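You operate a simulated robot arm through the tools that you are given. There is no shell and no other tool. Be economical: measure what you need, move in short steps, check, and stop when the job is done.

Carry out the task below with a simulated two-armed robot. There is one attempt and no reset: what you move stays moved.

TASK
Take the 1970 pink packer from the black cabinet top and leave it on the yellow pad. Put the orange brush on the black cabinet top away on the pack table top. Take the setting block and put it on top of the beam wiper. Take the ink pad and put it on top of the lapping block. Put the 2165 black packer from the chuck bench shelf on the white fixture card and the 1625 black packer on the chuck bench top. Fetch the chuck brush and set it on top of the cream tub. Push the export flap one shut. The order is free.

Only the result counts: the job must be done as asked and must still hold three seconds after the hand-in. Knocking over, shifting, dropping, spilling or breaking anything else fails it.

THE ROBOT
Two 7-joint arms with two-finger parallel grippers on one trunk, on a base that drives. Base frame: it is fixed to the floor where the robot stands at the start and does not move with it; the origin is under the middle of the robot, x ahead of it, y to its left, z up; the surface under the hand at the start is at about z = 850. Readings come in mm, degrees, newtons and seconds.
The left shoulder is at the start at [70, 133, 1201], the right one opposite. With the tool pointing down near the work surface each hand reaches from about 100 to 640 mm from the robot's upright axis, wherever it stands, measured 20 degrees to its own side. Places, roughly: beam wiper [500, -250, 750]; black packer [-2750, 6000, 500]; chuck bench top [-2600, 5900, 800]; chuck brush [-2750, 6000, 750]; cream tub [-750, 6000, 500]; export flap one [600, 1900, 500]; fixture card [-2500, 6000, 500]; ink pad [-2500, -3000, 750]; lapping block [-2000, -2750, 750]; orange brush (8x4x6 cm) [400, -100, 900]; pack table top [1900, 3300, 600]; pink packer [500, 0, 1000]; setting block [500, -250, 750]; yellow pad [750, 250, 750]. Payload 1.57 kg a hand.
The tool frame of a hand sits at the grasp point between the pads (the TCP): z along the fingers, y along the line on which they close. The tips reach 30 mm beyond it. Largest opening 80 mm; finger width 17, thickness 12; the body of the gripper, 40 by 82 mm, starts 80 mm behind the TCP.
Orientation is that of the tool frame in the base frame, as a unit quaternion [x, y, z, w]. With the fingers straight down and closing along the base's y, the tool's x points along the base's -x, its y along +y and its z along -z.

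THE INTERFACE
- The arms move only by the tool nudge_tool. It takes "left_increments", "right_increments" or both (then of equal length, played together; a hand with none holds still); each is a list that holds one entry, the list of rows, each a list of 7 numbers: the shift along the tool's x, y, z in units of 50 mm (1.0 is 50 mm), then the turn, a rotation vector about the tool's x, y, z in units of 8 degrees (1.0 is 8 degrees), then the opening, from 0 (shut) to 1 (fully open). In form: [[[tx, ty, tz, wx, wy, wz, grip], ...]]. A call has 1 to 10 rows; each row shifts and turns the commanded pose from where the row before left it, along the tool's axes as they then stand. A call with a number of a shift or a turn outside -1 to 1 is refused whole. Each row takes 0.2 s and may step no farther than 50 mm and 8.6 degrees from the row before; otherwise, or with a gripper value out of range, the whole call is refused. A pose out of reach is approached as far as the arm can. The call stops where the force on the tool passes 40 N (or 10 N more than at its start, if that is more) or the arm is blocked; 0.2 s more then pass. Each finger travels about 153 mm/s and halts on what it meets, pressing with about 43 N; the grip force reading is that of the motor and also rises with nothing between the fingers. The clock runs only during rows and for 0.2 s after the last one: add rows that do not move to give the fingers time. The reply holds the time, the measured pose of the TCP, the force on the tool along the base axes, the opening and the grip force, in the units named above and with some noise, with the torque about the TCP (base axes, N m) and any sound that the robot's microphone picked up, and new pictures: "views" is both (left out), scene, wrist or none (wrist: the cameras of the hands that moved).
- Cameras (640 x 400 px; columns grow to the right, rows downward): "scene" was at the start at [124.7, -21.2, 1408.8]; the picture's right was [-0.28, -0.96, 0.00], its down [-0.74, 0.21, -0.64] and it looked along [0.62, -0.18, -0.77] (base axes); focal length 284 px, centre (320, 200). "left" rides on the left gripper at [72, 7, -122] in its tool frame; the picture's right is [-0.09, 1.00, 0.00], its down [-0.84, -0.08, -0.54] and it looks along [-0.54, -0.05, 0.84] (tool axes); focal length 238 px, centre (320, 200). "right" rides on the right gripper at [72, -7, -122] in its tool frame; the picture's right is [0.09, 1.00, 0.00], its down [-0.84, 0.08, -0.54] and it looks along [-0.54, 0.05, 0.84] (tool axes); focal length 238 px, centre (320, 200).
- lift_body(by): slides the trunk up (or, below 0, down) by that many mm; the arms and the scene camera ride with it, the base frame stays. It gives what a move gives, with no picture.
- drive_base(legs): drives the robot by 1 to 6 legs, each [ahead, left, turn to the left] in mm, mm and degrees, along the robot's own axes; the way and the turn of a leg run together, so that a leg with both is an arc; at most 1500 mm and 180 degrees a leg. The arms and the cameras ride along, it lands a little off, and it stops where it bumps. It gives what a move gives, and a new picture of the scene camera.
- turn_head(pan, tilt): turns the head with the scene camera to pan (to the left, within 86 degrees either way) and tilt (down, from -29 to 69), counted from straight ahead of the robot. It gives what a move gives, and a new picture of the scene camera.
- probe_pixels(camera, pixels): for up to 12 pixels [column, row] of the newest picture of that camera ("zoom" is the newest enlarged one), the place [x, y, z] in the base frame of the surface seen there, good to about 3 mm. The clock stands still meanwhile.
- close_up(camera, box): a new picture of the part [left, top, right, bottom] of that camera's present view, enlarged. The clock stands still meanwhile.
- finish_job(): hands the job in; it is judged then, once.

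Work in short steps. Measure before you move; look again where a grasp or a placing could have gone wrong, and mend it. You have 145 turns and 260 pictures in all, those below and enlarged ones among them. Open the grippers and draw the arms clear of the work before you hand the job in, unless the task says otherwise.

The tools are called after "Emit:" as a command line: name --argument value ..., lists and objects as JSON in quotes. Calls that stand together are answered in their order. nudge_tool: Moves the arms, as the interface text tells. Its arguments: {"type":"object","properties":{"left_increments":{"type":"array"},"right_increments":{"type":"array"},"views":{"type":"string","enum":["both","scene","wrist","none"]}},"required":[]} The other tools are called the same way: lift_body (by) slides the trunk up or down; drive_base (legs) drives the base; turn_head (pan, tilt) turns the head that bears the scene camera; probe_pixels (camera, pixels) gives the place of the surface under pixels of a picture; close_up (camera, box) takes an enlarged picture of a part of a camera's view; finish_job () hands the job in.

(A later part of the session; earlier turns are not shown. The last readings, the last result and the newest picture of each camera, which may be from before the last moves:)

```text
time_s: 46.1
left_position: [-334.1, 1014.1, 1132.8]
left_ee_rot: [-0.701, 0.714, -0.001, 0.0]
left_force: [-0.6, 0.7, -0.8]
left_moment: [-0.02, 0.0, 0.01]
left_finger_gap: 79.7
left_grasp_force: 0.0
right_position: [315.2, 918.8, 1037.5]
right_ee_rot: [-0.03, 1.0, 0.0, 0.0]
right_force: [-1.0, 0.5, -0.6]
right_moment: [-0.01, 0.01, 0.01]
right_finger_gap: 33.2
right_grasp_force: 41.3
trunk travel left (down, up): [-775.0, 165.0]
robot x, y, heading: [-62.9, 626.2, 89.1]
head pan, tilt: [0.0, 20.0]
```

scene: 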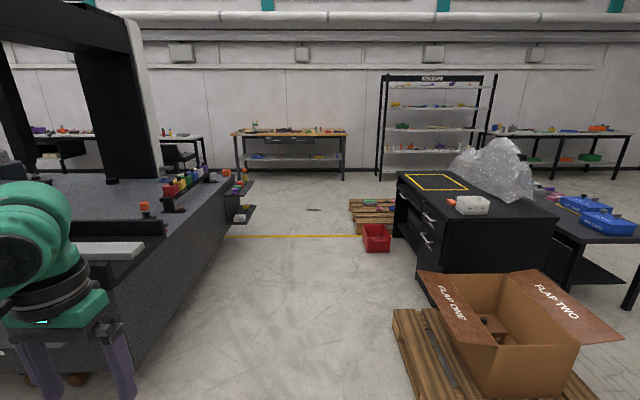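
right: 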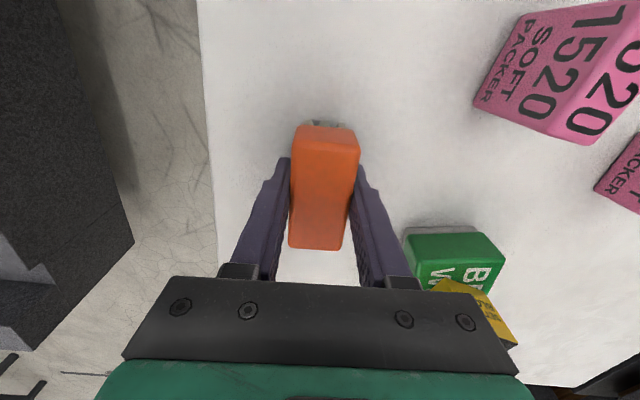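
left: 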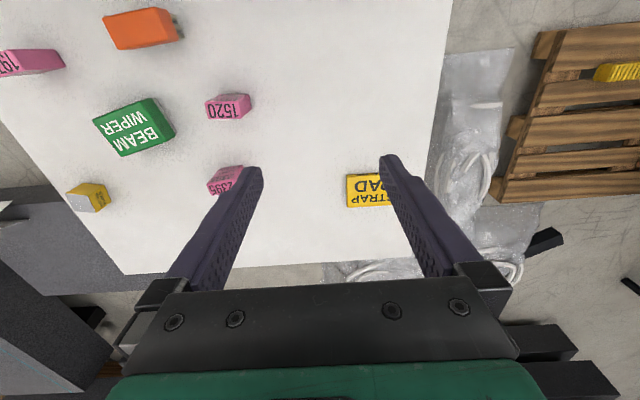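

Box with flap one (left) visible at (445,300). Zoom on the box and desk.

Emit:
close_up --camera "scene" --box '[380, 240, 640, 400]'

Emit:
close_up --camera "scene" --box '[380, 130, 640, 290]'

Emit:
probe_pixels --camera "scene" --pixels '[[425, 275], [460, 344], [497, 345], [505, 275], [576, 340], [430, 178], [430, 270], [410, 235], [400, 315], [550, 210], [602, 222], [478, 205]]'

```text
2.46 times, centred on (510, 320) of scene
```

zoom: 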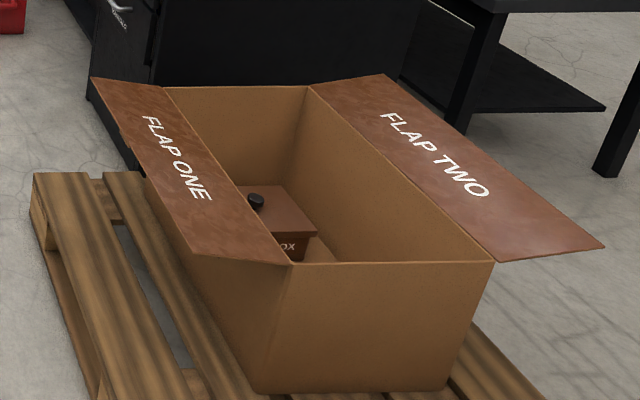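

```text
2.46 times, centred on (510, 210) of scene
```

zoom: 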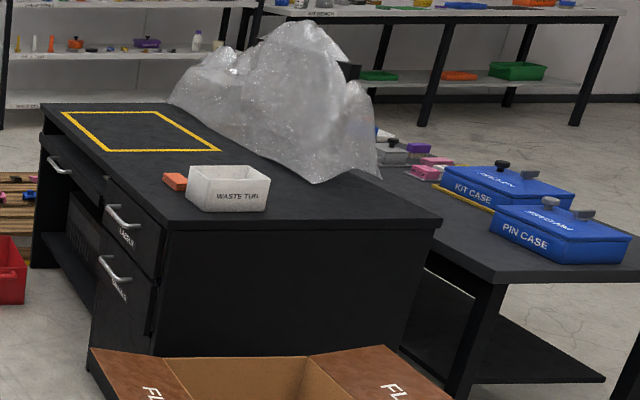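

```text
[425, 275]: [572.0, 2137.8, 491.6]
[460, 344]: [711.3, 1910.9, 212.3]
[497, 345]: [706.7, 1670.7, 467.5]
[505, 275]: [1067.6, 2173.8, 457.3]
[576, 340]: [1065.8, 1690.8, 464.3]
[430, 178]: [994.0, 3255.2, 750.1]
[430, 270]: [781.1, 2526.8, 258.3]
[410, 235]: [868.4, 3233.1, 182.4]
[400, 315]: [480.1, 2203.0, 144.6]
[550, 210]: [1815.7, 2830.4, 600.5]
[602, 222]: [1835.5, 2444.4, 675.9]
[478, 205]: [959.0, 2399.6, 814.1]
```

Flap one: hinge at x≈707, z≈467, outer edge at x≈572, z≈492. Drive to stand beside it, facing +x, at about (150,1700).

Emit:
drive_base --legs '[[1070, 0, 0], [0, 0, -89], [190, 0, 0]]'

Emit:
turn_head --pan 5 --tilt 55

```text
time_s: 56.5
left_position: [534.7, 1957.5, 1134.5]
left_ee_rot: [0.007, 1.0, 0.0, 0.001]
left_force: [0.2, 1.1, -0.3]
left_moment: [0.0, 0.0, -0.01]
left_finger_gap: 80.1
left_grasp_force: 0.1
right_position: [440.7, 1309.0, 1038.9]
right_ee_rot: [0.686, 0.728, 0.001, 0.001]
right_force: [-0.5, -0.2, -0.9]
right_moment: [0.04, -0.04, -0.02]
right_finger_gap: 33.2
right_grasp_force: 41.4
trunk travel left (down, up): [-775.0, 165.0]
robot x, y, heading: [145.5, 1684.5, -0.8]
head pan, tilt: [0.0, 20.0]
```

scene: 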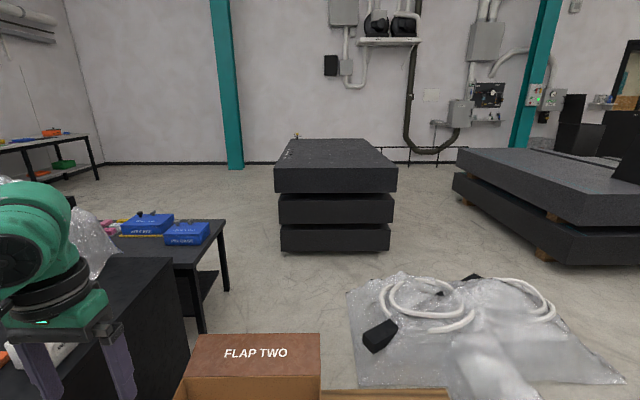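

```text
time_s: 57.5
left_position: [536.2, 1956.6, 1133.0]
left_ee_rot: [0.008, 1.0, 0.0, 0.001]
left_force: [0.6, 0.1, 0.1]
left_moment: [-0.01, 0.03, 0.02]
left_finger_gap: 79.9
left_grasp_force: 0.1
right_position: [441.8, 1309.3, 1037.5]
right_ee_rot: [0.686, 0.727, 0.0, 0.0]
right_force: [0.6, 0.7, -1.2]
right_moment: [-0.02, 0.0, 0.01]
right_finger_gap: 33.2
right_grasp_force: 41.0
trunk travel left (down, up): [-775.0, 165.0]
robot x, y, heading: [139.4, 1681.6, -1.0]
head pan, tilt: [5.0, 55.0]
```

scene: 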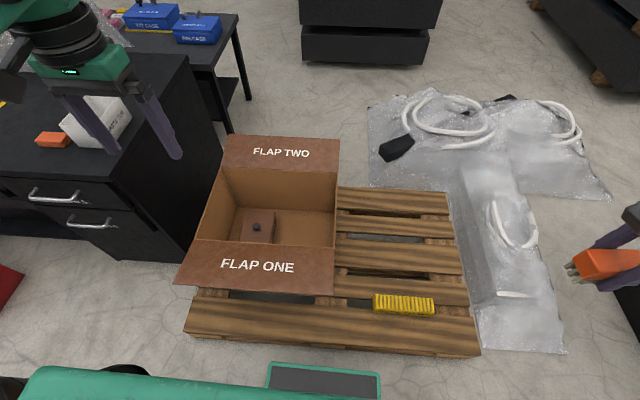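

Clear view of the flap. Probe its corners.

Emit:
probe_pixels --camera "scene" --pixels '[[178, 280], [332, 288], [196, 244], [334, 247], [225, 283], [290, 285], [268, 244], [400, 305], [255, 265], [230, 140], [335, 142], [450, 350]]'

```text
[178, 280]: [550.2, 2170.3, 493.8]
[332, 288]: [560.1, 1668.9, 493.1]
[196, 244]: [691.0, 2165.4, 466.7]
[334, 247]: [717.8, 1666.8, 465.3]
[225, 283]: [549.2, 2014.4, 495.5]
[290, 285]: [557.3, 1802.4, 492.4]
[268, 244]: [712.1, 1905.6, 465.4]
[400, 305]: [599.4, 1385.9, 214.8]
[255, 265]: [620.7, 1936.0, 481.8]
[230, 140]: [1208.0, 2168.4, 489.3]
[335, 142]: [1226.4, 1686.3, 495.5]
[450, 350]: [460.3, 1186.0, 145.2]
```

Flap: hinge ≈(708, z465), outer edge ≈(553, z494). Lower the trunk 400 mm.

Emit:
lift_body --by -400

```text
time_s: 61.4
left_position: [536.0, 1957.0, 733.1]
left_ee_rot: [0.008, 1.0, 0.0, 0.0]
left_force: [0.0, 0.4, 0.2]
left_moment: [-0.02, 0.0, 0.0]
left_finger_gap: 79.8
left_grasp_force: 0.1
right_position: [442.0, 1308.5, 637.4]
right_ee_rot: [0.685, 0.728, 0.0, 0.0]
right_force: [0.9, -0.8, -0.4]
right_moment: [-0.02, -0.02, 0.01]
right_finger_gap: 33.2
right_grasp_force: 41.0
trunk travel left (down, up): [-375.0, 565.0]
robot x, y, heading: [145.6, 1685.3, -0.8]
head pan, tilt: [5.0, 55.0]
```

Back off 120 mm for arm room, then pitch the left hand toward horizontal with shut fingers.

Emit:
drive_base --legs '[[-120, 0, 0.8]]'

Emit:
nudge_tool --left_increments '[[[0, 0, 0.4, 0, -1, 0, 0], [0, 0, 0.4, 0, -1, 0, 0], [0, 0, 0, 0, -1, 0, 0], [0, 0, 0, 0, -1, 0, 0], [0, 0, 0, 0, -1, 0, 0], [0, 0, 0, 0, -1, 0, 0], [0, 0, 0, 0, -1, 0, 0], [0, 0, 0, 0, -1, 0, 0], [0, 0, 0, 0, 0, 0, 0]]]' --views "both"

```text
time_s: 62.6
left_position: [412.0, 1962.5, 732.6]
left_ee_rot: [0.002, 1.0, 0.0, 0.001]
left_force: [0.5, -0.3, 0.2]
left_moment: [0.03, 0.0, -0.02]
left_finger_gap: 79.9
left_grasp_force: 0.0
right_position: [325.9, 1314.0, 637.6]
right_ee_rot: [0.68, 0.733, 0.0, 0.0]
right_force: [-0.3, 0.1, 0.0]
right_moment: [-0.01, 0.0, 0.01]
right_finger_gap: 33.2
right_grasp_force: 40.9
trunk travel left (down, up): [-375.0, 565.0]
robot x, y, heading: [26.4, 1680.6, 0.1]
head pan, tilt: [5.0, 55.0]
```

scene: 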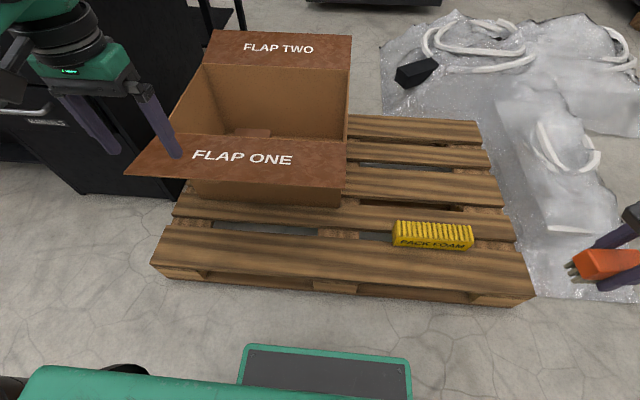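

```text
time_s: 64.6
left_position: [439.1, 2005.7, 719.4]
left_ee_rot: [0.001, 0.961, -0.001, 0.276]
left_force: [-0.4, 0.2, -0.6]
left_moment: [0.03, 0.01, -0.02]
left_finger_gap: 0.0
left_grasp_force: 21.0
left hand out of reach, approached as far as the arm can: row 3, 4, 5, 6, 7, 8
right_position: [327.5, 1313.0, 637.8]
right_ee_rot: [0.68, 0.733, 0.0, 0.0]
right_force: [-0.7, 0.5, -0.7]
right_moment: [0.0, -0.02, -0.02]
right_finger_gap: 33.1
right_grasp_force: 41.1
trunk travel left (down, up): [-375.0, 565.0]
robot x, y, heading: [24.8, 1683.6, 0.1]
head pan, tilt: [5.0, 55.0]
```

scene: 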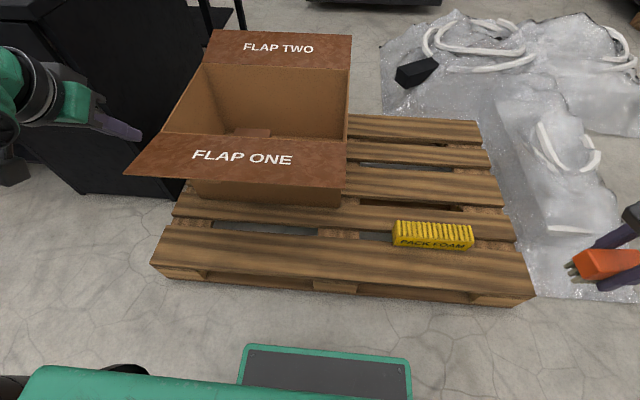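
left: 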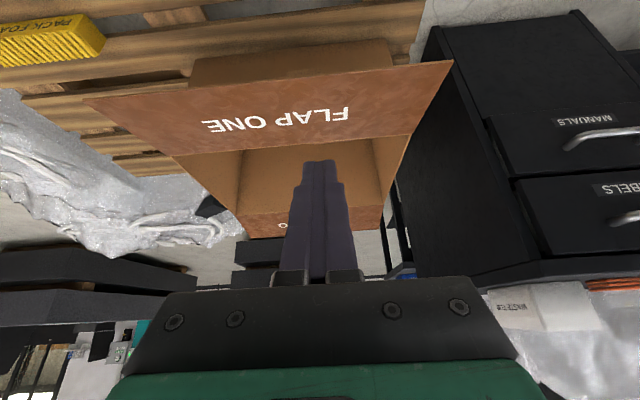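

Only 32° of pitch was reached, the arm is too folded. Back off 130 mm more and extend the hand lower/forward.

Emit:
drive_base --legs '[[-130, 0, 0]]'

Emit:
nudge_tool --left_increments '[[[0, 0, 0.9, 0, 0, 0, 0], [0, 0, 0.9, 0, 0, 0, 0], [0, 0, 0, 0, 0, 0, 0]]]' --views "none"

```text
time_s: 65.9
left_position: [311.0, 2005.4, 720.1]
left_ee_rot: [0.002, 0.961, 0.0, 0.276]
left_force: [-1.1, 0.5, -0.3]
left_moment: [0.02, 0.01, 0.01]
left_finger_gap: 0.2
left_grasp_force: 21.4
right_position: [197.5, 1314.4, 637.7]
right_ee_rot: [0.681, 0.733, 0.001, 0.0]
right_force: [0.4, -1.3, -0.7]
right_moment: [0.05, -0.01, 0.01]
right_finger_gap: 33.4
right_grasp_force: 41.6
trunk travel left (down, up): [-375.0, 565.0]
robot x, y, heading: [-103.1, 1687.0, -0.2]
head pan, tilt: [5.0, 55.0]
```

scene: 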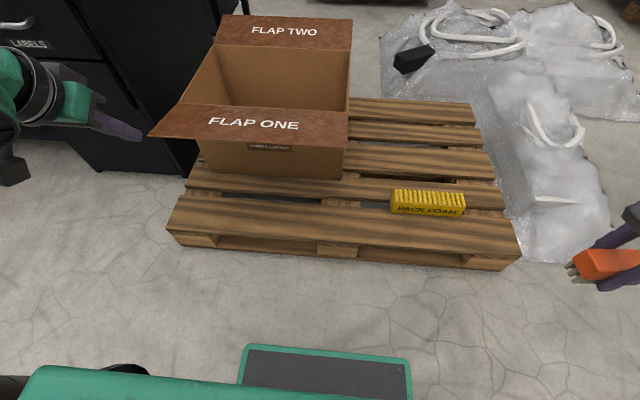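

```text
time_s: 66.7
left_position: [357.7, 2005.7, 641.5]
left_ee_rot: [0.002, 0.961, 0.0, 0.277]
left_force: [0.3, 1.0, 0.8]
left_moment: [-0.03, -0.01, 0.02]
left_finger_gap: 0.0
left_grasp_force: 21.1
right_position: [197.4, 1314.3, 636.3]
right_ee_rot: [0.681, 0.733, 0.0, 0.0]
right_force: [0.2, -0.1, -0.6]
right_moment: [-0.02, 0.0, 0.01]
right_finger_gap: 33.3
right_grasp_force: 41.3
trunk travel left (down, up): [-375.0, 565.0]
robot x, y, heading: [-104.6, 1683.7, -0.3]
head pan, tilt: [5.0, 55.0]
```

Good response. Continue down/forward, then pitch further.

Emit:
nudge_tool --left_increments '[[[0, 0, 0.9, 0, 0, 0, 0], [0, 0, 0.9, 0, 0, 0, 0], [0, 0, 0.9, 0, -0.5, 0, 0], [0, 0, 0, 0, -1, 0, 0], [0, 0, 0, 0, -1, 0, 0], [0, 0, 0, 0, -1, 0, 0], [0, 0, 0, 0, 0, 0, 0]]]' --views "scene"

```text
time_s: 68.3
left_position: [430.4, 2005.4, 527.2]
left_ee_rot: [0.002, 0.866, -0.001, 0.501]
left_force: [-0.8, -0.3, -0.1]
left_moment: [0.01, -0.01, -0.03]
left_finger_gap: 0.2
left_grasp_force: 21.1
right_position: [197.7, 1314.6, 637.8]
right_ee_rot: [0.681, 0.733, -0.001, 0.0]
right_force: [0.0, -0.5, -0.9]
right_moment: [0.01, -0.01, -0.03]
right_finger_gap: 33.0
right_grasp_force: 41.4
trunk travel left (down, up): [-375.0, 565.0]
robot x, y, heading: [-108.1, 1685.5, 0.2]
head pan, tilt: [5.0, 55.0]
```

scene: 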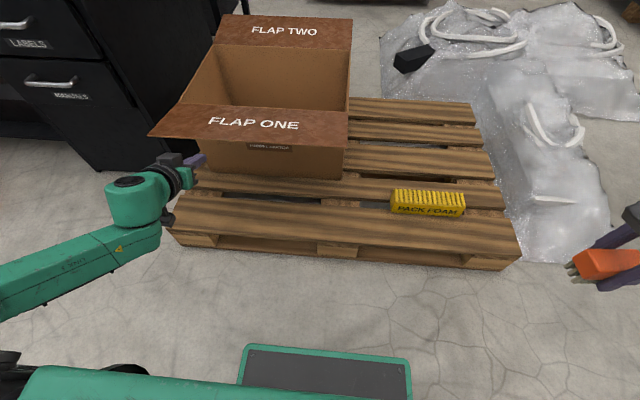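

Now 30° below horizontal at (430,2005,527). Lower to z≈457 and pitch 20° more.

Emit:
nudge_tool --left_increments '[[[0.605, 0, 0.35, 0, 0, 0, 0], [0.605, 0, 0.35, 0, 0, 0, 0], [0, 0, 0, 0, -0.85, 0, 0], [0, 0, 0, 0, -0.85, 0, 0], [0, 0, 0, 0, -0.8, 0, 0], [0, 0, 0, 0, 0, 0, 0]]]' --views "wrist"

```text
time_s: 69.7
left_position: [429.5, 2005.6, 456.9]
left_ee_rot: [0.002, 0.766, -0.001, 0.643]
left_force: [-0.1, 0.9, -0.4]
left_moment: [0.02, 0.02, -0.02]
left_finger_gap: 0.4
left_grasp_force: 21.7
right_position: [197.3, 1314.4, 637.4]
right_ee_rot: [0.681, 0.732, -0.001, 0.001]
right_force: [0.0, -0.7, 0.7]
right_moment: [0.01, -0.04, 0.0]
right_finger_gap: 33.3
right_grasp_force: 41.4
trunk travel left (down, up): [-375.0, 565.0]
robot x, y, heading: [-104.7, 1685.8, 0.1]
head pan, tilt: [5.0, 55.0]
```

left: 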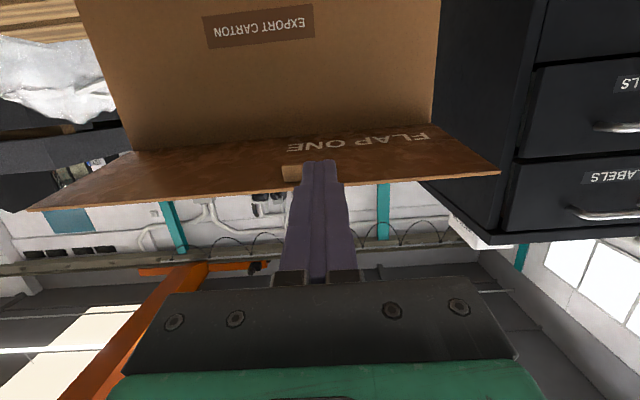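

There is a small tab at (292,173) on the flap; probe it and the flap's underside.

Emit:
probe_pixels --camera "left" --pixels '[[292, 172], [285, 176], [300, 168], [400, 170], [200, 180], [400, 130], [200, 150], [290, 142]]'

Emit:
close_up --camera "left" --box '[200, 100, 420, 240]'

```text
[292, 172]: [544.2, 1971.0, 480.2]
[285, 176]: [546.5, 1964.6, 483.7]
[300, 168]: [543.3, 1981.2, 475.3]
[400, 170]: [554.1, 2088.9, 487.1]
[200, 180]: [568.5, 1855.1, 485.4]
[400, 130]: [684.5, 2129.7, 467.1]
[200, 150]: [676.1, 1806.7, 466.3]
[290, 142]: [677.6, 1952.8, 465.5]
```

```text
2.86 times, centred on (310, 170) of left
```

zoom: 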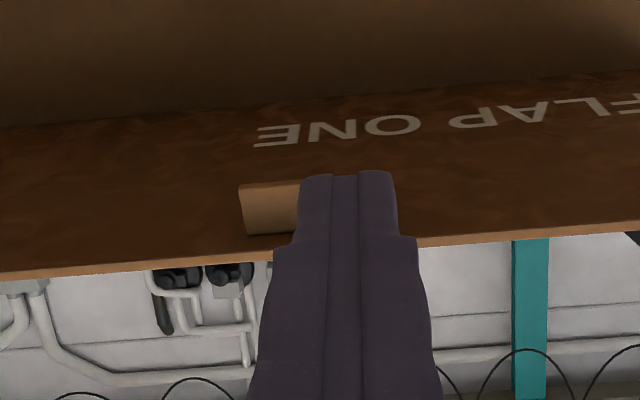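

Tab sits around y 1962-2000; shift the hand to y≈1890, then drive 175 mm ahead to slip the fingers under the flap.

Emit:
nudge_tool --left_increments '[[[0, -0.8, 0, 0, 0, 0, 0], [0, -0.8, 0, 0, 0, 0, 0], [0, -0.7, 0, 0, 0, 0, 0], [0, 0, 0, 0, 0, 0, 0]]]' --views "none"

Emit:
drive_base --legs '[[175, 0, 0]]'

```text
time_s: 70.7
left_position: [431.0, 1892.2, 459.5]
left_ee_rot: [0.001, 0.766, -0.001, 0.643]
left_force: [-0.8, 0.2, -0.1]
left_moment: [0.01, -0.02, -0.03]
left_finger_gap: 0.0
left_grasp_force: 21.5
right_position: [197.3, 1314.3, 638.1]
right_ee_rot: [0.681, 0.733, 0.0, 0.0]
right_force: [-0.7, 0.5, -0.4]
right_moment: [0.04, 0.0, 0.01]
right_finger_gap: 33.0
right_grasp_force: 41.3
trunk travel left (down, up): [-375.0, 565.0]
robot x, y, heading: [-104.0, 1683.5, 0.1]
head pan, tilt: [5.0, 55.0]
```

```text
time_s: 72.2
left_position: [605.7, 1890.9, 458.7]
left_ee_rot: [0.001, 0.766, -0.001, 0.643]
left_force: [0.0, 0.3, -0.9]
left_moment: [-0.04, -0.02, 0.0]
left_finger_gap: 0.1
left_grasp_force: 21.9
right_position: [371.8, 1313.5, 637.3]
right_ee_rot: [0.68, 0.733, 0.0, 0.0]
right_force: [-0.6, 0.5, -1.4]
right_moment: [0.0, 0.01, 0.01]
right_finger_gap: 33.2
right_grasp_force: 41.2
trunk travel left (down, up): [-375.0, 565.0]
robot x, y, heading: [70.8, 1684.8, -0.1]
head pan, tilt: [5.0, 55.0]
```

scene: 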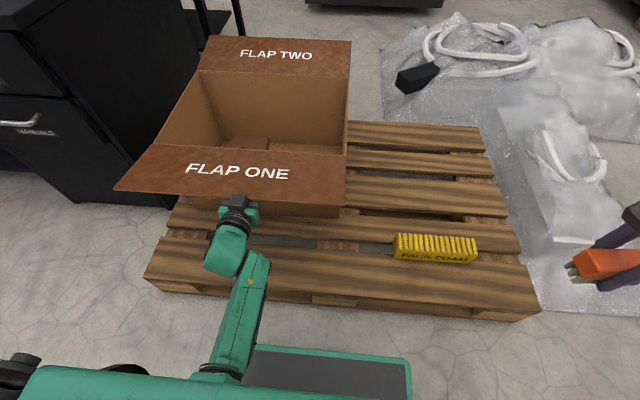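

Under the flap. Lift ~90 mm.

Emit:
nudge_tool --left_increments '[[[-0.59, 0, -0.1, 0, 0, 0, 0], [-0.59, 0, -0.1, 0, 0, 0, 0], [-0.59, 0, -0.1, 0, 0, 0, 0], [0, 0, 0, 0, 0, 0, 0]]]' --views "scene"

```text
time_s: 73.2
left_position: [605.7, 1891.0, 549.7]
left_ee_rot: [0.001, 0.766, -0.001, 0.643]
left_force: [0.1, -0.4, -0.2]
left_moment: [-0.02, 0.01, 0.01]
left_finger_gap: 0.0
left_grasp_force: 20.9
right_position: [371.8, 1313.6, 638.9]
right_ee_rot: [0.681, 0.732, -0.001, 0.0]
right_force: [-0.1, 0.4, -1.2]
right_moment: [-0.02, -0.01, -0.01]
right_finger_gap: 33.3
right_grasp_force: 41.4
trunk travel left (down, up): [-375.0, 565.0]
robot x, y, heading: [72.2, 1684.6, -0.2]
head pan, tilt: [5.0, 55.0]
```

scene: 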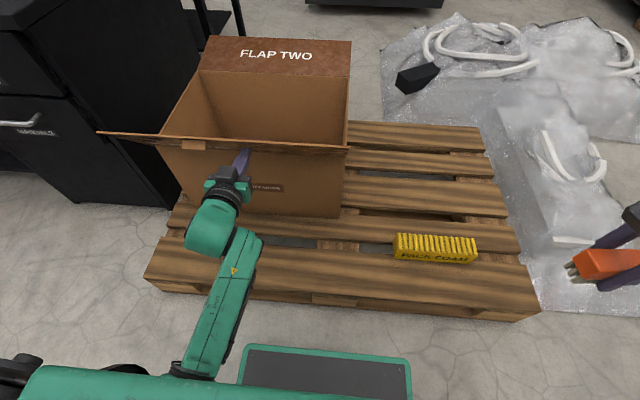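

Flap is rising. Move up-forward, then sweep forward by driving.

Emit:
nudge_tool --left_increments '[[[-0.53, 0, 0.365, 0, 0, 0, 0], [-0.53, 0, 0.365, 0, 0, 0, 0], [0, 0, 0, 0, 0, 0, 0]]]' --views "none"

Emit:
drive_base --legs '[[110, 0, 0]]'

```text
time_s: 74.0
left_position: [651.0, 1891.3, 594.3]
left_ee_rot: [0.001, 0.766, -0.001, 0.643]
left_force: [-0.1, 0.4, 0.2]
left_moment: [0.0, -0.01, -0.03]
left_finger_gap: 0.0
left_grasp_force: 21.3
right_position: [372.9, 1313.6, 637.1]
right_ee_rot: [0.681, 0.732, 0.0, 0.0]
right_force: [-0.2, -0.3, -1.5]
right_moment: [0.03, -0.01, 0.0]
right_finger_gap: 33.4
right_grasp_force: 41.2
trunk travel left (down, up): [-375.0, 565.0]
robot x, y, heading: [68.2, 1684.8, -0.1]
head pan, tilt: [5.0, 55.0]
```

```text
time_s: 75.2
left_position: [762.8, 1891.1, 594.0]
left_ee_rot: [0.002, 0.767, -0.002, 0.642]
left_force: [0.7, 0.2, -0.5]
left_moment: [0.01, -0.01, 0.01]
left_finger_gap: 0.1
left_grasp_force: 21.2
right_position: [483.4, 1313.3, 637.3]
right_ee_rot: [0.68, 0.733, -0.001, 0.0]
right_force: [0.4, -0.2, -0.8]
right_moment: [-0.02, 0.01, 0.02]
right_finger_gap: 33.1
right_grasp_force: 40.9
trunk travel left (down, up): [-375.0, 565.0]
robot x, y, heading: [177.8, 1683.4, -0.0]
head pan, tilt: [5.0, 55.0]
```

scene: 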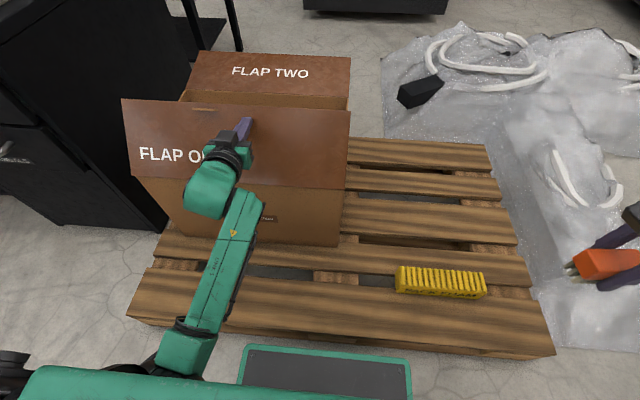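

Flap past vertical. Tilt the fingers down 32° and press down.

Emit:
nudge_tool --left_increments '[[[0, 0, 0, 0, 1, 0, 0], [0, 0, 0, 0, 1, 0, 0], [0, 0, 0, 0, 1, 0, 0], [0, 0, 0, 0, 1, 0, 0], [0.42, 0, 0.38, 0, 0, 0, 0], [0.42, 0, 0.38, 0, 0, 0, 0], [0.42, 0, 0.38, 0, 0, 0, 0], [0, 0, 0, 0, 0, 0, 0]]]' --views "both"

```text
time_s: 77.0
left_position: [762.7, 1890.6, 510.1]
left_ee_rot: [0.002, 0.914, -0.001, 0.407]
left_force: [0.0, -0.3, -0.7]
left_moment: [-0.02, 0.0, 0.01]
left_finger_gap: 0.3
left_grasp_force: 21.4
right_position: [482.8, 1314.5, 638.2]
right_ee_rot: [0.681, 0.733, 0.0, 0.0]
right_force: [-0.5, 0.9, -2.0]
right_moment: [0.01, 0.01, -0.01]
right_finger_gap: 33.1
right_grasp_force: 41.0
trunk travel left (down, up): [-375.0, 565.0]
robot x, y, heading: [177.0, 1686.9, -0.3]
head pan, tilt: [5.0, 55.0]
```

scene: 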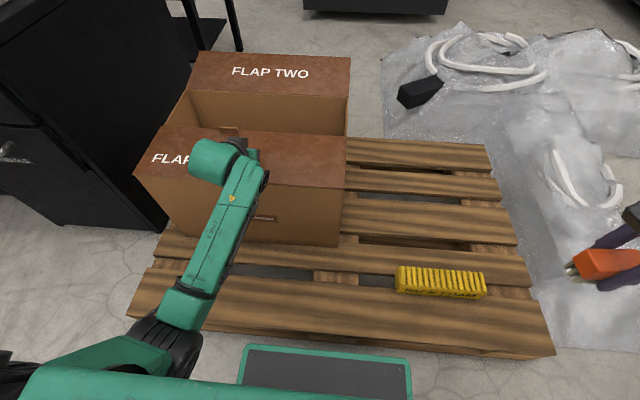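
left: 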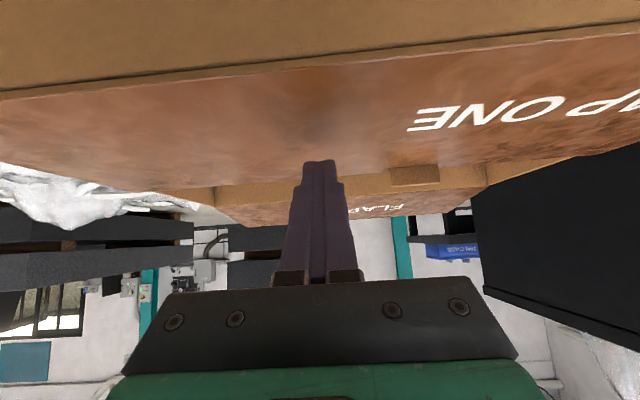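

Keep pressing down another ~28 mm.

Emit:
nudge_tool --left_increments '[[[0.18, 0, 0.16, 0, 0, 0, 0], [0.14, 0, 0.12, 0, 0, 0, 0], [0.1, 0, 0.09, 0, 0, 0, 0], [0, 0, 0, 0, 0, 0, 0]]]' --views "wrist"

```text
time_s: 78.0
left_position: [765.5, 1892.0, 495.5]
left_ee_rot: [0.004, 0.906, -0.001, 0.423]
left_force: [-1.6, -1.0, 16.6]
left_moment: [-0.02, -0.24, -0.11]
left_finger_gap: 0.0
left_grasp_force: 20.7
right_position: [480.7, 1313.9, 639.3]
right_ee_rot: [0.681, 0.732, 0.0, 0.001]
right_force: [0.6, 0.8, -1.4]
right_moment: [-0.01, 0.01, 0.01]
right_finger_gap: 33.3
right_grasp_force: 41.3
trunk travel left (down, up): [-375.0, 565.0]
robot x, y, heading: [178.1, 1681.8, -0.2]
head pan, tilt: [5.0, 55.0]
stopped in row 4 (left hand): the force on the tool passed its limit at 41 N (the readings are from after the stop); the commanded pose is now the measured one
```

left: 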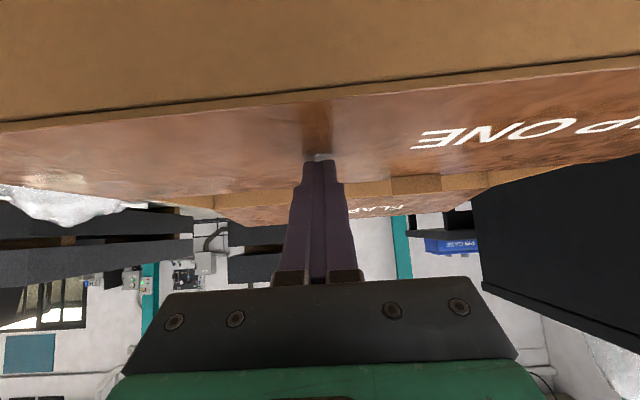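

Flap reached its stop. Rise and back off to check.

Emit:
nudge_tool --left_increments '[[[-0.5, 0, -0.45, 0, 0, 0, 0], [-0.5, 0, -0.45, 0, 0, 0, 0], [-0.5, 0, -0.45, 0, 0, 0, 0], [0, 0, 0, 0, 0, 0, 0]]]' --views "none"

Emit:
drive_base --legs '[[-250, 0, 0]]'

```text
time_s: 79.0
left_position: [764.4, 1894.3, 589.4]
left_ee_rot: [0.001, 0.91, 0.0, 0.415]
left_force: [-0.7, -0.3, -0.2]
left_moment: [0.01, 0.03, -0.02]
left_finger_gap: 0.0
left_grasp_force: 21.2
right_position: [482.6, 1313.9, 638.6]
right_ee_rot: [0.68, 0.733, 0.001, 0.0]
right_force: [0.0, -0.2, 0.4]
right_moment: [-0.02, -0.02, 0.0]
right_finger_gap: 33.3
right_grasp_force: 41.9
trunk travel left (down, up): [-375.0, 565.0]
robot x, y, heading: [183.1, 1684.7, -0.3]
head pan, tilt: [5.0, 55.0]
```

```text
time_s: 80.8
left_position: [512.9, 1895.1, 590.2]
left_ee_rot: [0.0, 0.909, 0.002, 0.416]
left_force: [0.4, -0.7, -0.1]
left_moment: [-0.02, 0.03, -0.01]
left_finger_gap: 0.0
left_grasp_force: 21.1
right_position: [231.4, 1314.1, 638.3]
right_ee_rot: [0.68, 0.733, 0.0, 0.0]
right_force: [-0.8, -0.2, -0.9]
right_moment: [-0.03, -0.02, 0.02]
right_finger_gap: 33.0
right_grasp_force: 40.8
trunk travel left (down, up): [-375.0, 565.0]
robot x, y, heading: [-74.0, 1688.9, -0.2]
head pan, tilt: [5.0, 55.0]
```

scene: 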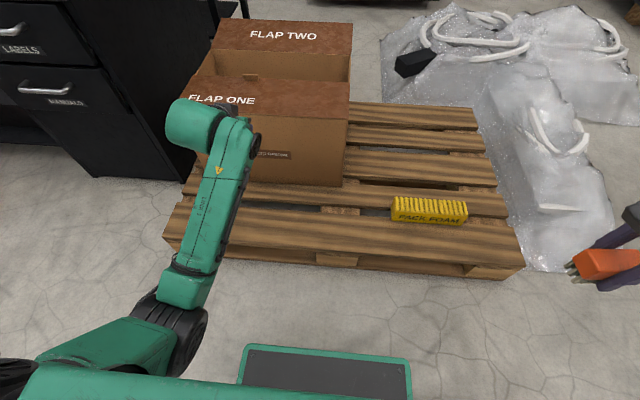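

Probe the flap to see if it is level.

Emit:
probe_pixels --camera "scene" --pixels '[[220, 80], [300, 84], [345, 85], [340, 112], [280, 112], [260, 97]]'

```text
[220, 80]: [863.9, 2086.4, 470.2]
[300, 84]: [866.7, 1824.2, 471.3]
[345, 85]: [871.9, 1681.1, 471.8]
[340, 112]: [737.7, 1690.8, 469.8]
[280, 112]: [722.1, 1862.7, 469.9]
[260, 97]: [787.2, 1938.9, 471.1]
```

Flap is shut flat. Raise the trunk and bring the left hand back to pointing down.

Emit:
lift_body --by 300

Emit:
nudge_tool --left_increments '[[[0, 0, -0.8, 0, 1, 0, 0], [0, 0, -0.8, 0, 1, 0, 0], [0, 0, 0, 0, 1, 0, 0], [0, 0, 0, 0, 1, 0, 0], [0, 0, 0, 0, 1, 0, 0], [0, 0, 0, 0, 1, 0, 0], [0, 0, 0, 0, 0.15, 0, 1], [0, 0, 0, 0, 0, 0, 1]]]' --views "none"

Emit:
drive_base --legs '[[-70, 0, 90]]'

Emit:
turn_head --pan -15 --tilt 22

```text
time_s: 83.8
left_position: [512.1, 1894.4, 890.4]
left_ee_rot: [0.001, 0.909, 0.001, 0.416]
left_force: [-0.5, -0.1, -1.2]
left_moment: [-0.03, -0.02, 0.05]
left_finger_gap: 0.0
left_grasp_force: 20.9
right_position: [231.8, 1314.0, 938.3]
right_ee_rot: [0.68, 0.733, -0.001, 0.0]
right_force: [0.6, -0.4, -0.8]
right_moment: [0.0, -0.03, 0.0]
right_finger_gap: 33.2
right_grasp_force: 41.0
trunk travel left (down, up): [-675.0, 265.0]
robot x, y, heading: [-75.4, 1682.6, 0.3]
head pan, tilt: [5.0, 55.0]
```

```text
time_s: 85.6
left_position: [460.1, 1889.8, 950.8]
left_ee_rot: [0.009, 1.0, 0.001, 0.024]
left_force: [0.5, 0.3, 0.1]
left_moment: [0.01, 0.01, 0.01]
left_finger_gap: 80.1
left_grasp_force: 0.0
left hand out of reach, approached as far as the arm can: row 3
right_position: [232.5, 1314.5, 938.4]
right_ee_rot: [0.68, 0.733, 0.0, 0.0]
right_force: [0.1, -0.4, -0.3]
right_moment: [-0.01, 0.01, -0.01]
right_finger_gap: 33.3
right_grasp_force: 41.0
trunk travel left (down, up): [-675.0, 265.0]
robot x, y, heading: [-73.8, 1689.1, 0.1]
head pan, tilt: [5.0, 55.0]
```

```text
time_s: 89.8
left_position: [-309.9, 2177.9, 950.9]
left_ee_rot: [-0.691, 0.722, 0.018, 0.016]
left_force: [0.2, -0.5, -0.1]
left_moment: [0.0, 0.01, -0.02]
left_finger_gap: 79.7
left_grasp_force: 0.0
right_position: [260.6, 1933.2, 937.1]
right_ee_rot: [-0.023, 1.0, 0.0, 0.0]
right_force: [-0.5, 0.5, -0.4]
right_moment: [-0.01, 0.0, -0.02]
right_finger_gap: 33.4
right_grasp_force: 41.4
trunk travel left (down, up): [-675.0, 265.0]
robot x, y, heading: [-115.2, 1641.4, 88.4]
head pan, tilt: [5.0, 55.0]
```

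scene: 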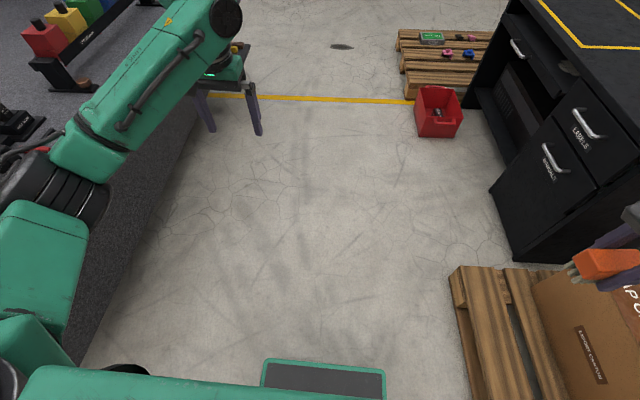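

```text
time_s: 90.7
left_position: [-308.2, 2176.9, 950.1]
left_ee_rot: [-0.691, 0.722, 0.018, 0.016]
left_force: [1.2, 0.4, -0.4]
left_moment: [-0.03, -0.02, 0.0]
left_finger_gap: 80.0
left_grasp_force: 0.0
right_position: [260.3, 1932.8, 938.4]
right_ee_rot: [-0.023, 1.0, 0.0, 0.0]
right_force: [0.7, -0.8, -0.2]
right_moment: [0.0, 0.01, 0.03]
right_finger_gap: 33.3
right_grasp_force: 41.0
trunk travel left (down, up): [-675.0, 265.0]
robot x, y, heading: [-118.1, 1641.4, 88.7]
head pan, tilt: [-15.0, 22.0]
```

scene: 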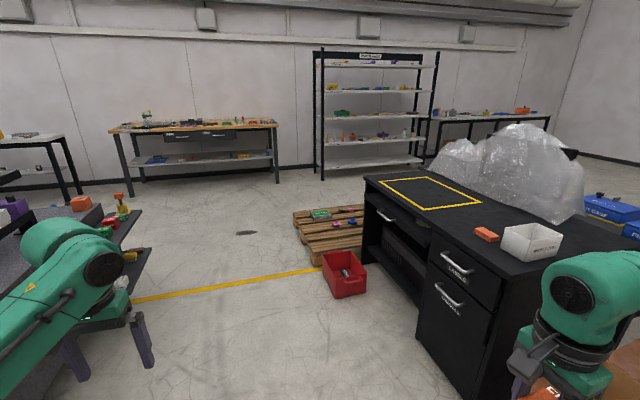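

Probe obstacles along the way north.

Emit:
probe_pixels --camera "scene" --pixels '[[148, 252], [128, 215], [335, 293], [300, 235], [295, 215], [366, 215], [365, 180], [245, 232], [420, 178], [230, 290], [520, 125], [432, 175]]'

```text
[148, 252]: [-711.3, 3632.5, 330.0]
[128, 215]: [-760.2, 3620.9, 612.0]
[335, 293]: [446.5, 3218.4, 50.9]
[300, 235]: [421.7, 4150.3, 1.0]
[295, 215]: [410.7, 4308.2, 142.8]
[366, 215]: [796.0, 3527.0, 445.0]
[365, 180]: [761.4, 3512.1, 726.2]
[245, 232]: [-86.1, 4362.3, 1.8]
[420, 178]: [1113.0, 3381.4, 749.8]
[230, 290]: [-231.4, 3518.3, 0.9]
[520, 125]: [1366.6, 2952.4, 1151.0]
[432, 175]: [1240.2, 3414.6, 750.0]
```

Drive north along x≈0 to y≈3000 and look toward the pack table.

Emit:
drive_base --legs '[[700, -110, 1], [1400, -20, 0]]'

Emit:
turn_head --pan -55 --tilt 22

```text
time_s: 101.1
left_position: [-161.3, 4253.7, 951.4]
left_ee_rot: [-0.697, 0.717, 0.018, 0.016]
left_force: [1.2, 0.0, 0.3]
left_moment: [-0.02, -0.02, 0.04]
left_finger_gap: 80.2
left_grasp_force: 0.1
right_position: [411.2, 4018.1, 937.6]
right_ee_rot: [-0.032, 1.0, 0.0, 0.001]
right_force: [0.8, -0.2, 0.3]
right_moment: [0.03, -0.02, -0.01]
right_finger_gap: 33.2
right_grasp_force: 40.8
trunk travel left (down, up): [-675.0, 265.0]
robot x, y, heading: [38.7, 3725.5, 89.3]
head pan, tilt: [-15.0, 22.0]
```

scene: 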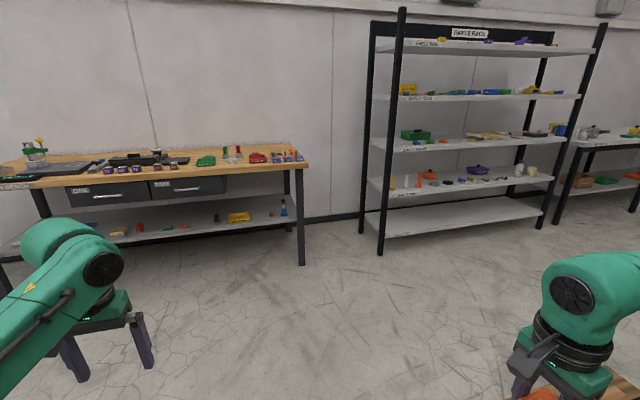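

```text
time_s: 102.2
left_position: [-161.9, 4253.8, 951.5]
left_ee_rot: [-0.696, 0.717, 0.018, 0.016]
left_force: [-0.9, -0.3, 0.1]
left_moment: [-0.02, 0.01, 0.0]
left_finger_gap: 79.8
left_grasp_force: 0.0
right_position: [410.7, 4018.7, 937.6]
right_ee_rot: [-0.032, 0.999, 0.0, 0.0]
right_force: [-0.1, 0.1, -0.3]
right_moment: [-0.02, -0.02, -0.03]
right_finger_gap: 33.2
right_grasp_force: 41.2
trunk travel left (down, up): [-675.0, 265.0]
robot x, y, heading: [36.9, 3716.3, 89.1]
head pan, tilt: [-55.0, 22.0]
```

scene: 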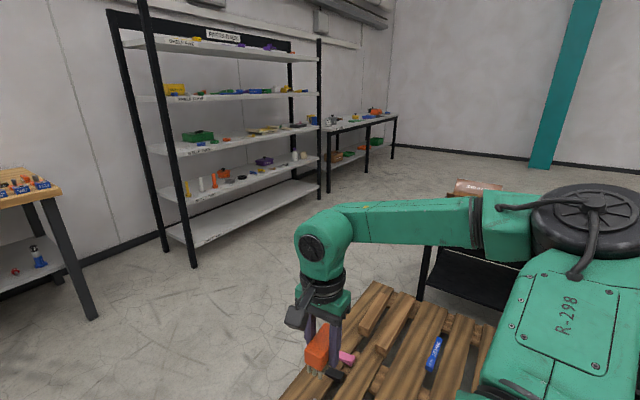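

Continue north with a slight right shift (x≈150) to y≈4620, passing the pallet.

Emit:
drive_base --legs '[[150, -110, 0], [800, 0, 0]]'

Emit:
turn_head --pan -86 --tilt 25

```text
time_s: 107.6
left_position: [-17.2, 5204.7, 951.4]
left_ee_rot: [-0.688, 0.726, 0.018, 0.016]
left_force: [-0.1, -0.4, -0.4]
left_moment: [-0.02, 0.03, 0.0]
left_finger_gap: 80.2
left_grasp_force: 0.0
right_position: [549.2, 4958.2, 938.3]
right_ee_rot: [-0.018, 1.0, 0.001, 0.001]
right_force: [0.4, 0.0, -0.2]
right_moment: [0.01, 0.01, 0.0]
right_finger_gap: 33.4
right_grasp_force: 40.9
trunk travel left (down, up): [-675.0, 265.0]
robot x, y, heading: [168.7, 4668.3, 87.9]
head pan, tilt: [-55.0, 22.0]
```

scene: 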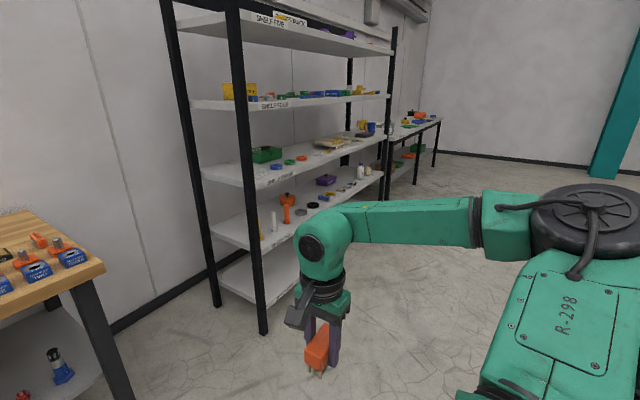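

```text
time_s: 108.6
left_position: [-17.0, 5205.6, 950.5]
left_ee_rot: [-0.688, 0.725, 0.018, 0.016]
left_force: [0.1, 0.1, 0.1]
left_moment: [0.02, 0.01, -0.01]
left_finger_gap: 80.1
left_grasp_force: 0.1
right_position: [549.6, 4958.6, 937.8]
right_ee_rot: [-0.019, 1.0, 0.0, 0.0]
right_force: [0.4, 0.0, -0.9]
right_moment: [0.02, 0.01, 0.04]
right_finger_gap: 33.0
right_grasp_force: 41.4
trunk travel left (down, up): [-675.0, 265.0]
robot x, y, heading: [170.5, 4664.9, 87.9]
head pan, tilt: [-85.9, 25.0]
```

scene: 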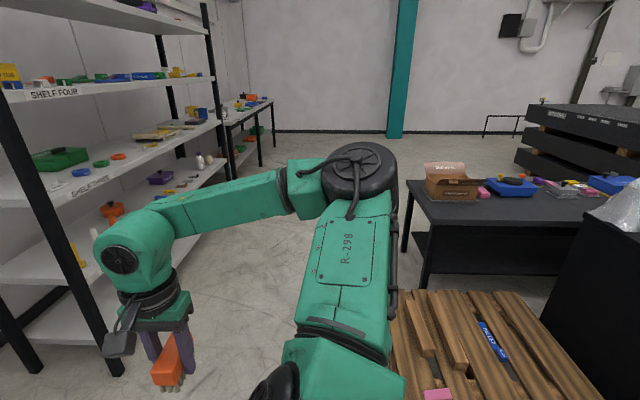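

Probe the table corners, rack post and pallet.

Emit:
probe_pixels --camera "scene" --pixels '[[60, 260], [212, 60], [410, 183], [425, 222], [560, 225], [455, 190], [510, 190], [460, 210], [520, 215], [395, 300], [515, 295], [430, 390]]'

Emit:
close_up --camera "scene" --box '[390, 140, 640, 290]'

```text
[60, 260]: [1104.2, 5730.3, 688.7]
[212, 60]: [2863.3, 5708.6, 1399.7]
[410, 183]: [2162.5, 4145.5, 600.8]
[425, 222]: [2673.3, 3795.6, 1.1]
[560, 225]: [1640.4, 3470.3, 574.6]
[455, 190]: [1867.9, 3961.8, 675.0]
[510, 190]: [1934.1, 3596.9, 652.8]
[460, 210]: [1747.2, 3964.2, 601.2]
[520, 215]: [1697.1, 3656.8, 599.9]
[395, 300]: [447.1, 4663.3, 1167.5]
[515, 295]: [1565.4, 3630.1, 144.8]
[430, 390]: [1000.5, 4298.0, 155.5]
```

```text
2.56 times, centred on (515, 215) of scene
```

zoom: 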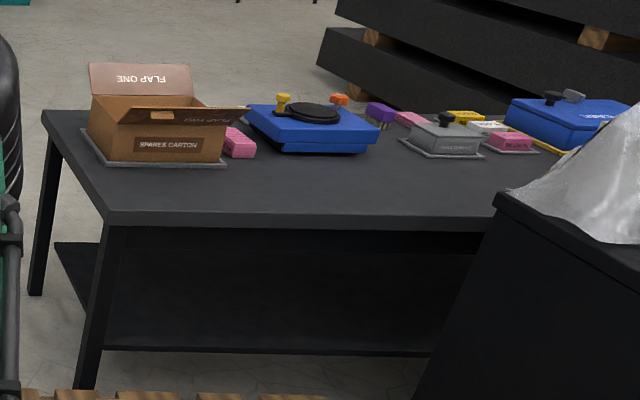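

Turn to face east, strafe to y≈4880, advance to x≈1500.

Emit:
drive_base --legs '[[0, 0, -88], [0, 220, 0], [1350, 0, 0]]'

Emit:
turn_head --pan -45 --tilt 45

```text
time_s: 120.3
left_position: [2043.9, 5088.5, 950.8]
left_ee_rot: [0.006, 1.0, 0.002, 0.024]
left_force: [-0.1, 0.3, 0.6]
left_moment: [-0.03, 0.03, 0.02]
left_finger_gap: 80.1
left_grasp_force: 0.2
right_position: [1818.3, 4510.4, 938.4]
right_ee_rot: [0.679, 0.734, 0.0, 0.0]
right_force: [0.3, 0.7, -1.0]
right_moment: [-0.01, -0.01, 0.03]
right_finger_gap: 33.1
right_grasp_force: 40.8
trunk travel left (down, up): [-675.0, 265.0]
robot x, y, heading: [1513.6, 4878.7, 0.2]
head pan, tilt: [-85.9, 25.0]
```

scene: 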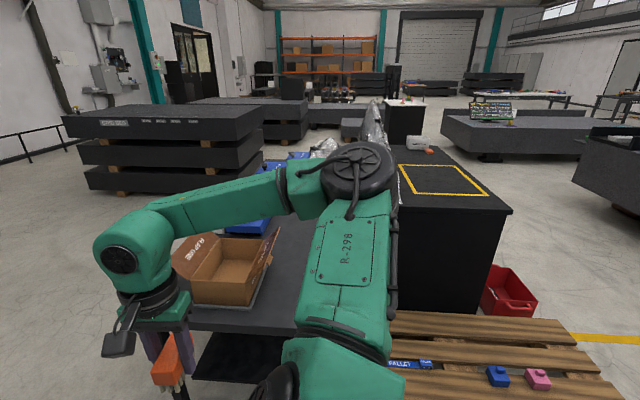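

```text
time_s: 121.4
left_position: [2043.3, 5087.6, 950.7]
left_ee_rot: [0.007, 1.0, 0.002, 0.025]
left_force: [-0.4, -0.7, -0.6]
left_moment: [0.01, 0.03, -0.01]
left_finger_gap: 80.1
left_grasp_force: 0.2
right_position: [1818.7, 4511.8, 938.5]
right_ee_rot: [0.679, 0.734, 0.0, 0.0]
right_force: [-0.3, -0.8, -0.2]
right_moment: [0.01, -0.03, -0.01]
right_finger_gap: 33.2
right_grasp_force: 41.0
trunk travel left (down, up): [-675.0, 265.0]
robot x, y, heading: [1514.0, 4874.8, 0.1]
head pan, tilt: [-45.0, 45.0]
```

scene: 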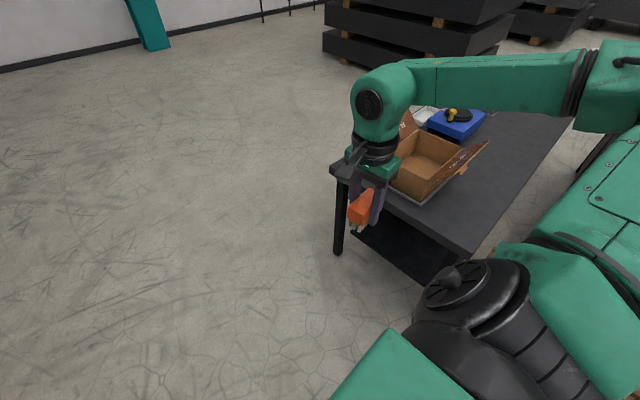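

Probe table end and carton to choose the brush spot.

Emit:
probe_pixels --camera "scene" --pixels '[[335, 170], [468, 248], [420, 203], [468, 170], [490, 142], [500, 170], [465, 215], [485, 190], [520, 140], [440, 215]]'

Emit:
close_up --camera "scene" --box '[320, 80, 600, 260]'

```text
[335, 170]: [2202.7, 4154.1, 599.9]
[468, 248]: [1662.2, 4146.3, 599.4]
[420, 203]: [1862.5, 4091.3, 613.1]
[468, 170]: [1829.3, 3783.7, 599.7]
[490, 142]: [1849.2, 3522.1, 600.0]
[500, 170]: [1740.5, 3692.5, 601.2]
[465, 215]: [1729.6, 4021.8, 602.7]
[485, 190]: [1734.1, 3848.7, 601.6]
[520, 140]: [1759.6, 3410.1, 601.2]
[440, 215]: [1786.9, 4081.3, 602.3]
```

```text
2.22 times, centred on (460, 170) of scene
```

zoom: 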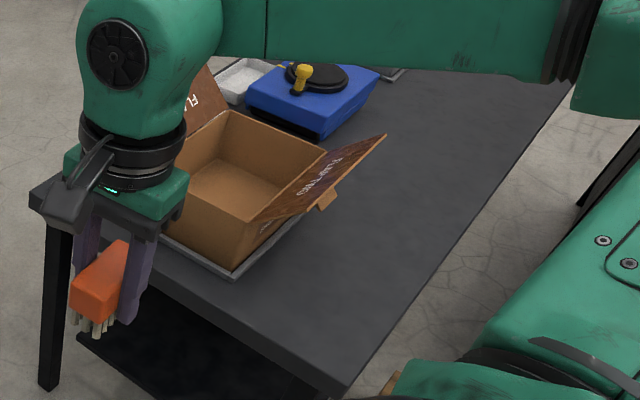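

Spot chosen: (1730,4010). Turn right 90°, shift to (1840,4435), facing the table end.

Emit:
drive_base --legs '[[0, 0, -90], [0, 325, 0], [435, 0, 0]]'

Emit:
turn_head --pan -10 --tilt 58

Emit:
lift_body --by -120

```text
time_s: 129.6
left_position: [2066.1, 3922.5, 950.3]
left_ee_rot: [0.702, 0.712, -0.016, 0.018]
left_force: [-0.1, -0.2, 0.6]
left_moment: [-0.02, 0.01, 0.01]
left_finger_gap: 79.9
left_grasp_force: 0.1
right_position: [1483.6, 4130.5, 938.4]
right_ee_rot: [0.999, 0.052, 0.0, 0.0]
right_force: [-0.1, -0.3, -1.5]
right_moment: [-0.02, -0.02, 0.01]
right_finger_gap: 33.0
right_grasp_force: 41.5
trunk travel left (down, up): [-675.0, 265.0]
robot x, y, heading: [1842.0, 4449.5, -88.4]
head pan, tilt: [-45.0, 45.0]
```

scene: 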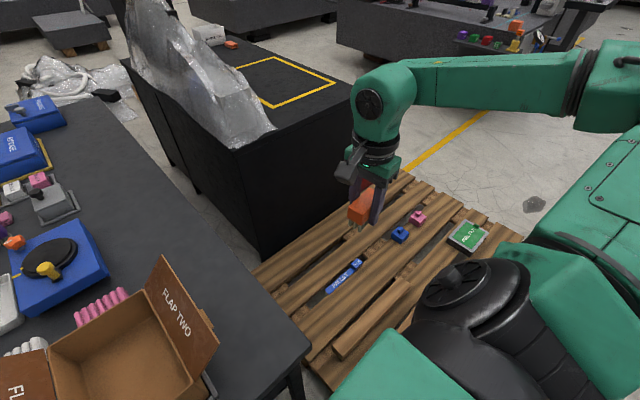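

```text
time_s: 130.6
left_position: [2067.1, 3922.6, 951.5]
left_ee_rot: [0.702, 0.712, -0.016, 0.019]
left_force: [0.7, 0.0, 0.4]
left_moment: [0.03, 0.01, 0.02]
left_finger_gap: 79.9
left_grasp_force: 0.2
right_position: [1483.9, 4131.4, 938.0]
right_ee_rot: [0.999, 0.052, 0.0, 0.001]
right_force: [0.2, -0.9, -0.6]
right_moment: [-0.01, -0.03, 0.01]
right_finger_gap: 33.0
right_grasp_force: 41.1
trunk travel left (down, up): [-675.0, 265.0]
robot x, y, heading: [1840.2, 4441.9, -88.1]
head pan, tilt: [-10.0, 58.0]
```

scene: 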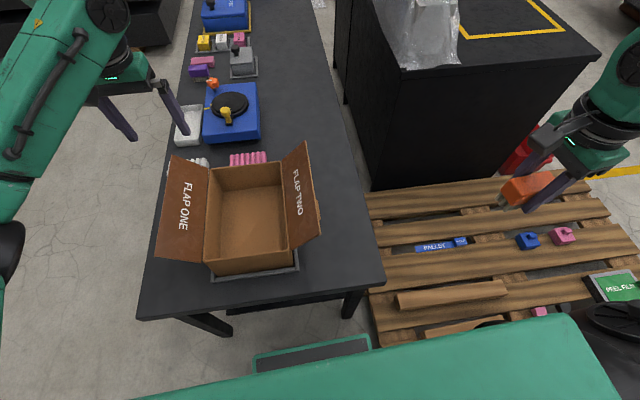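

```text
time_s: 132.1
left_position: [2066.0, 3922.1, 831.3]
left_ee_rot: [0.702, 0.712, -0.016, 0.019]
left_force: [0.0, -0.4, 0.1]
left_moment: [0.0, 0.0, -0.04]
left_finger_gap: 79.7
left_grasp_force: 0.1
right_position: [1483.8, 4131.3, 816.9]
right_ee_rot: [0.999, 0.052, 0.0, 0.0]
right_force: [0.0, 0.9, -0.8]
right_moment: [-0.01, 0.01, 0.04]
right_finger_gap: 33.1
right_grasp_force: 41.0
trunk travel left (down, up): [-555.0, 385.0]
robot x, y, heading: [1844.2, 4444.3, -88.2]
head pan, tilt: [-10.0, 58.0]
```

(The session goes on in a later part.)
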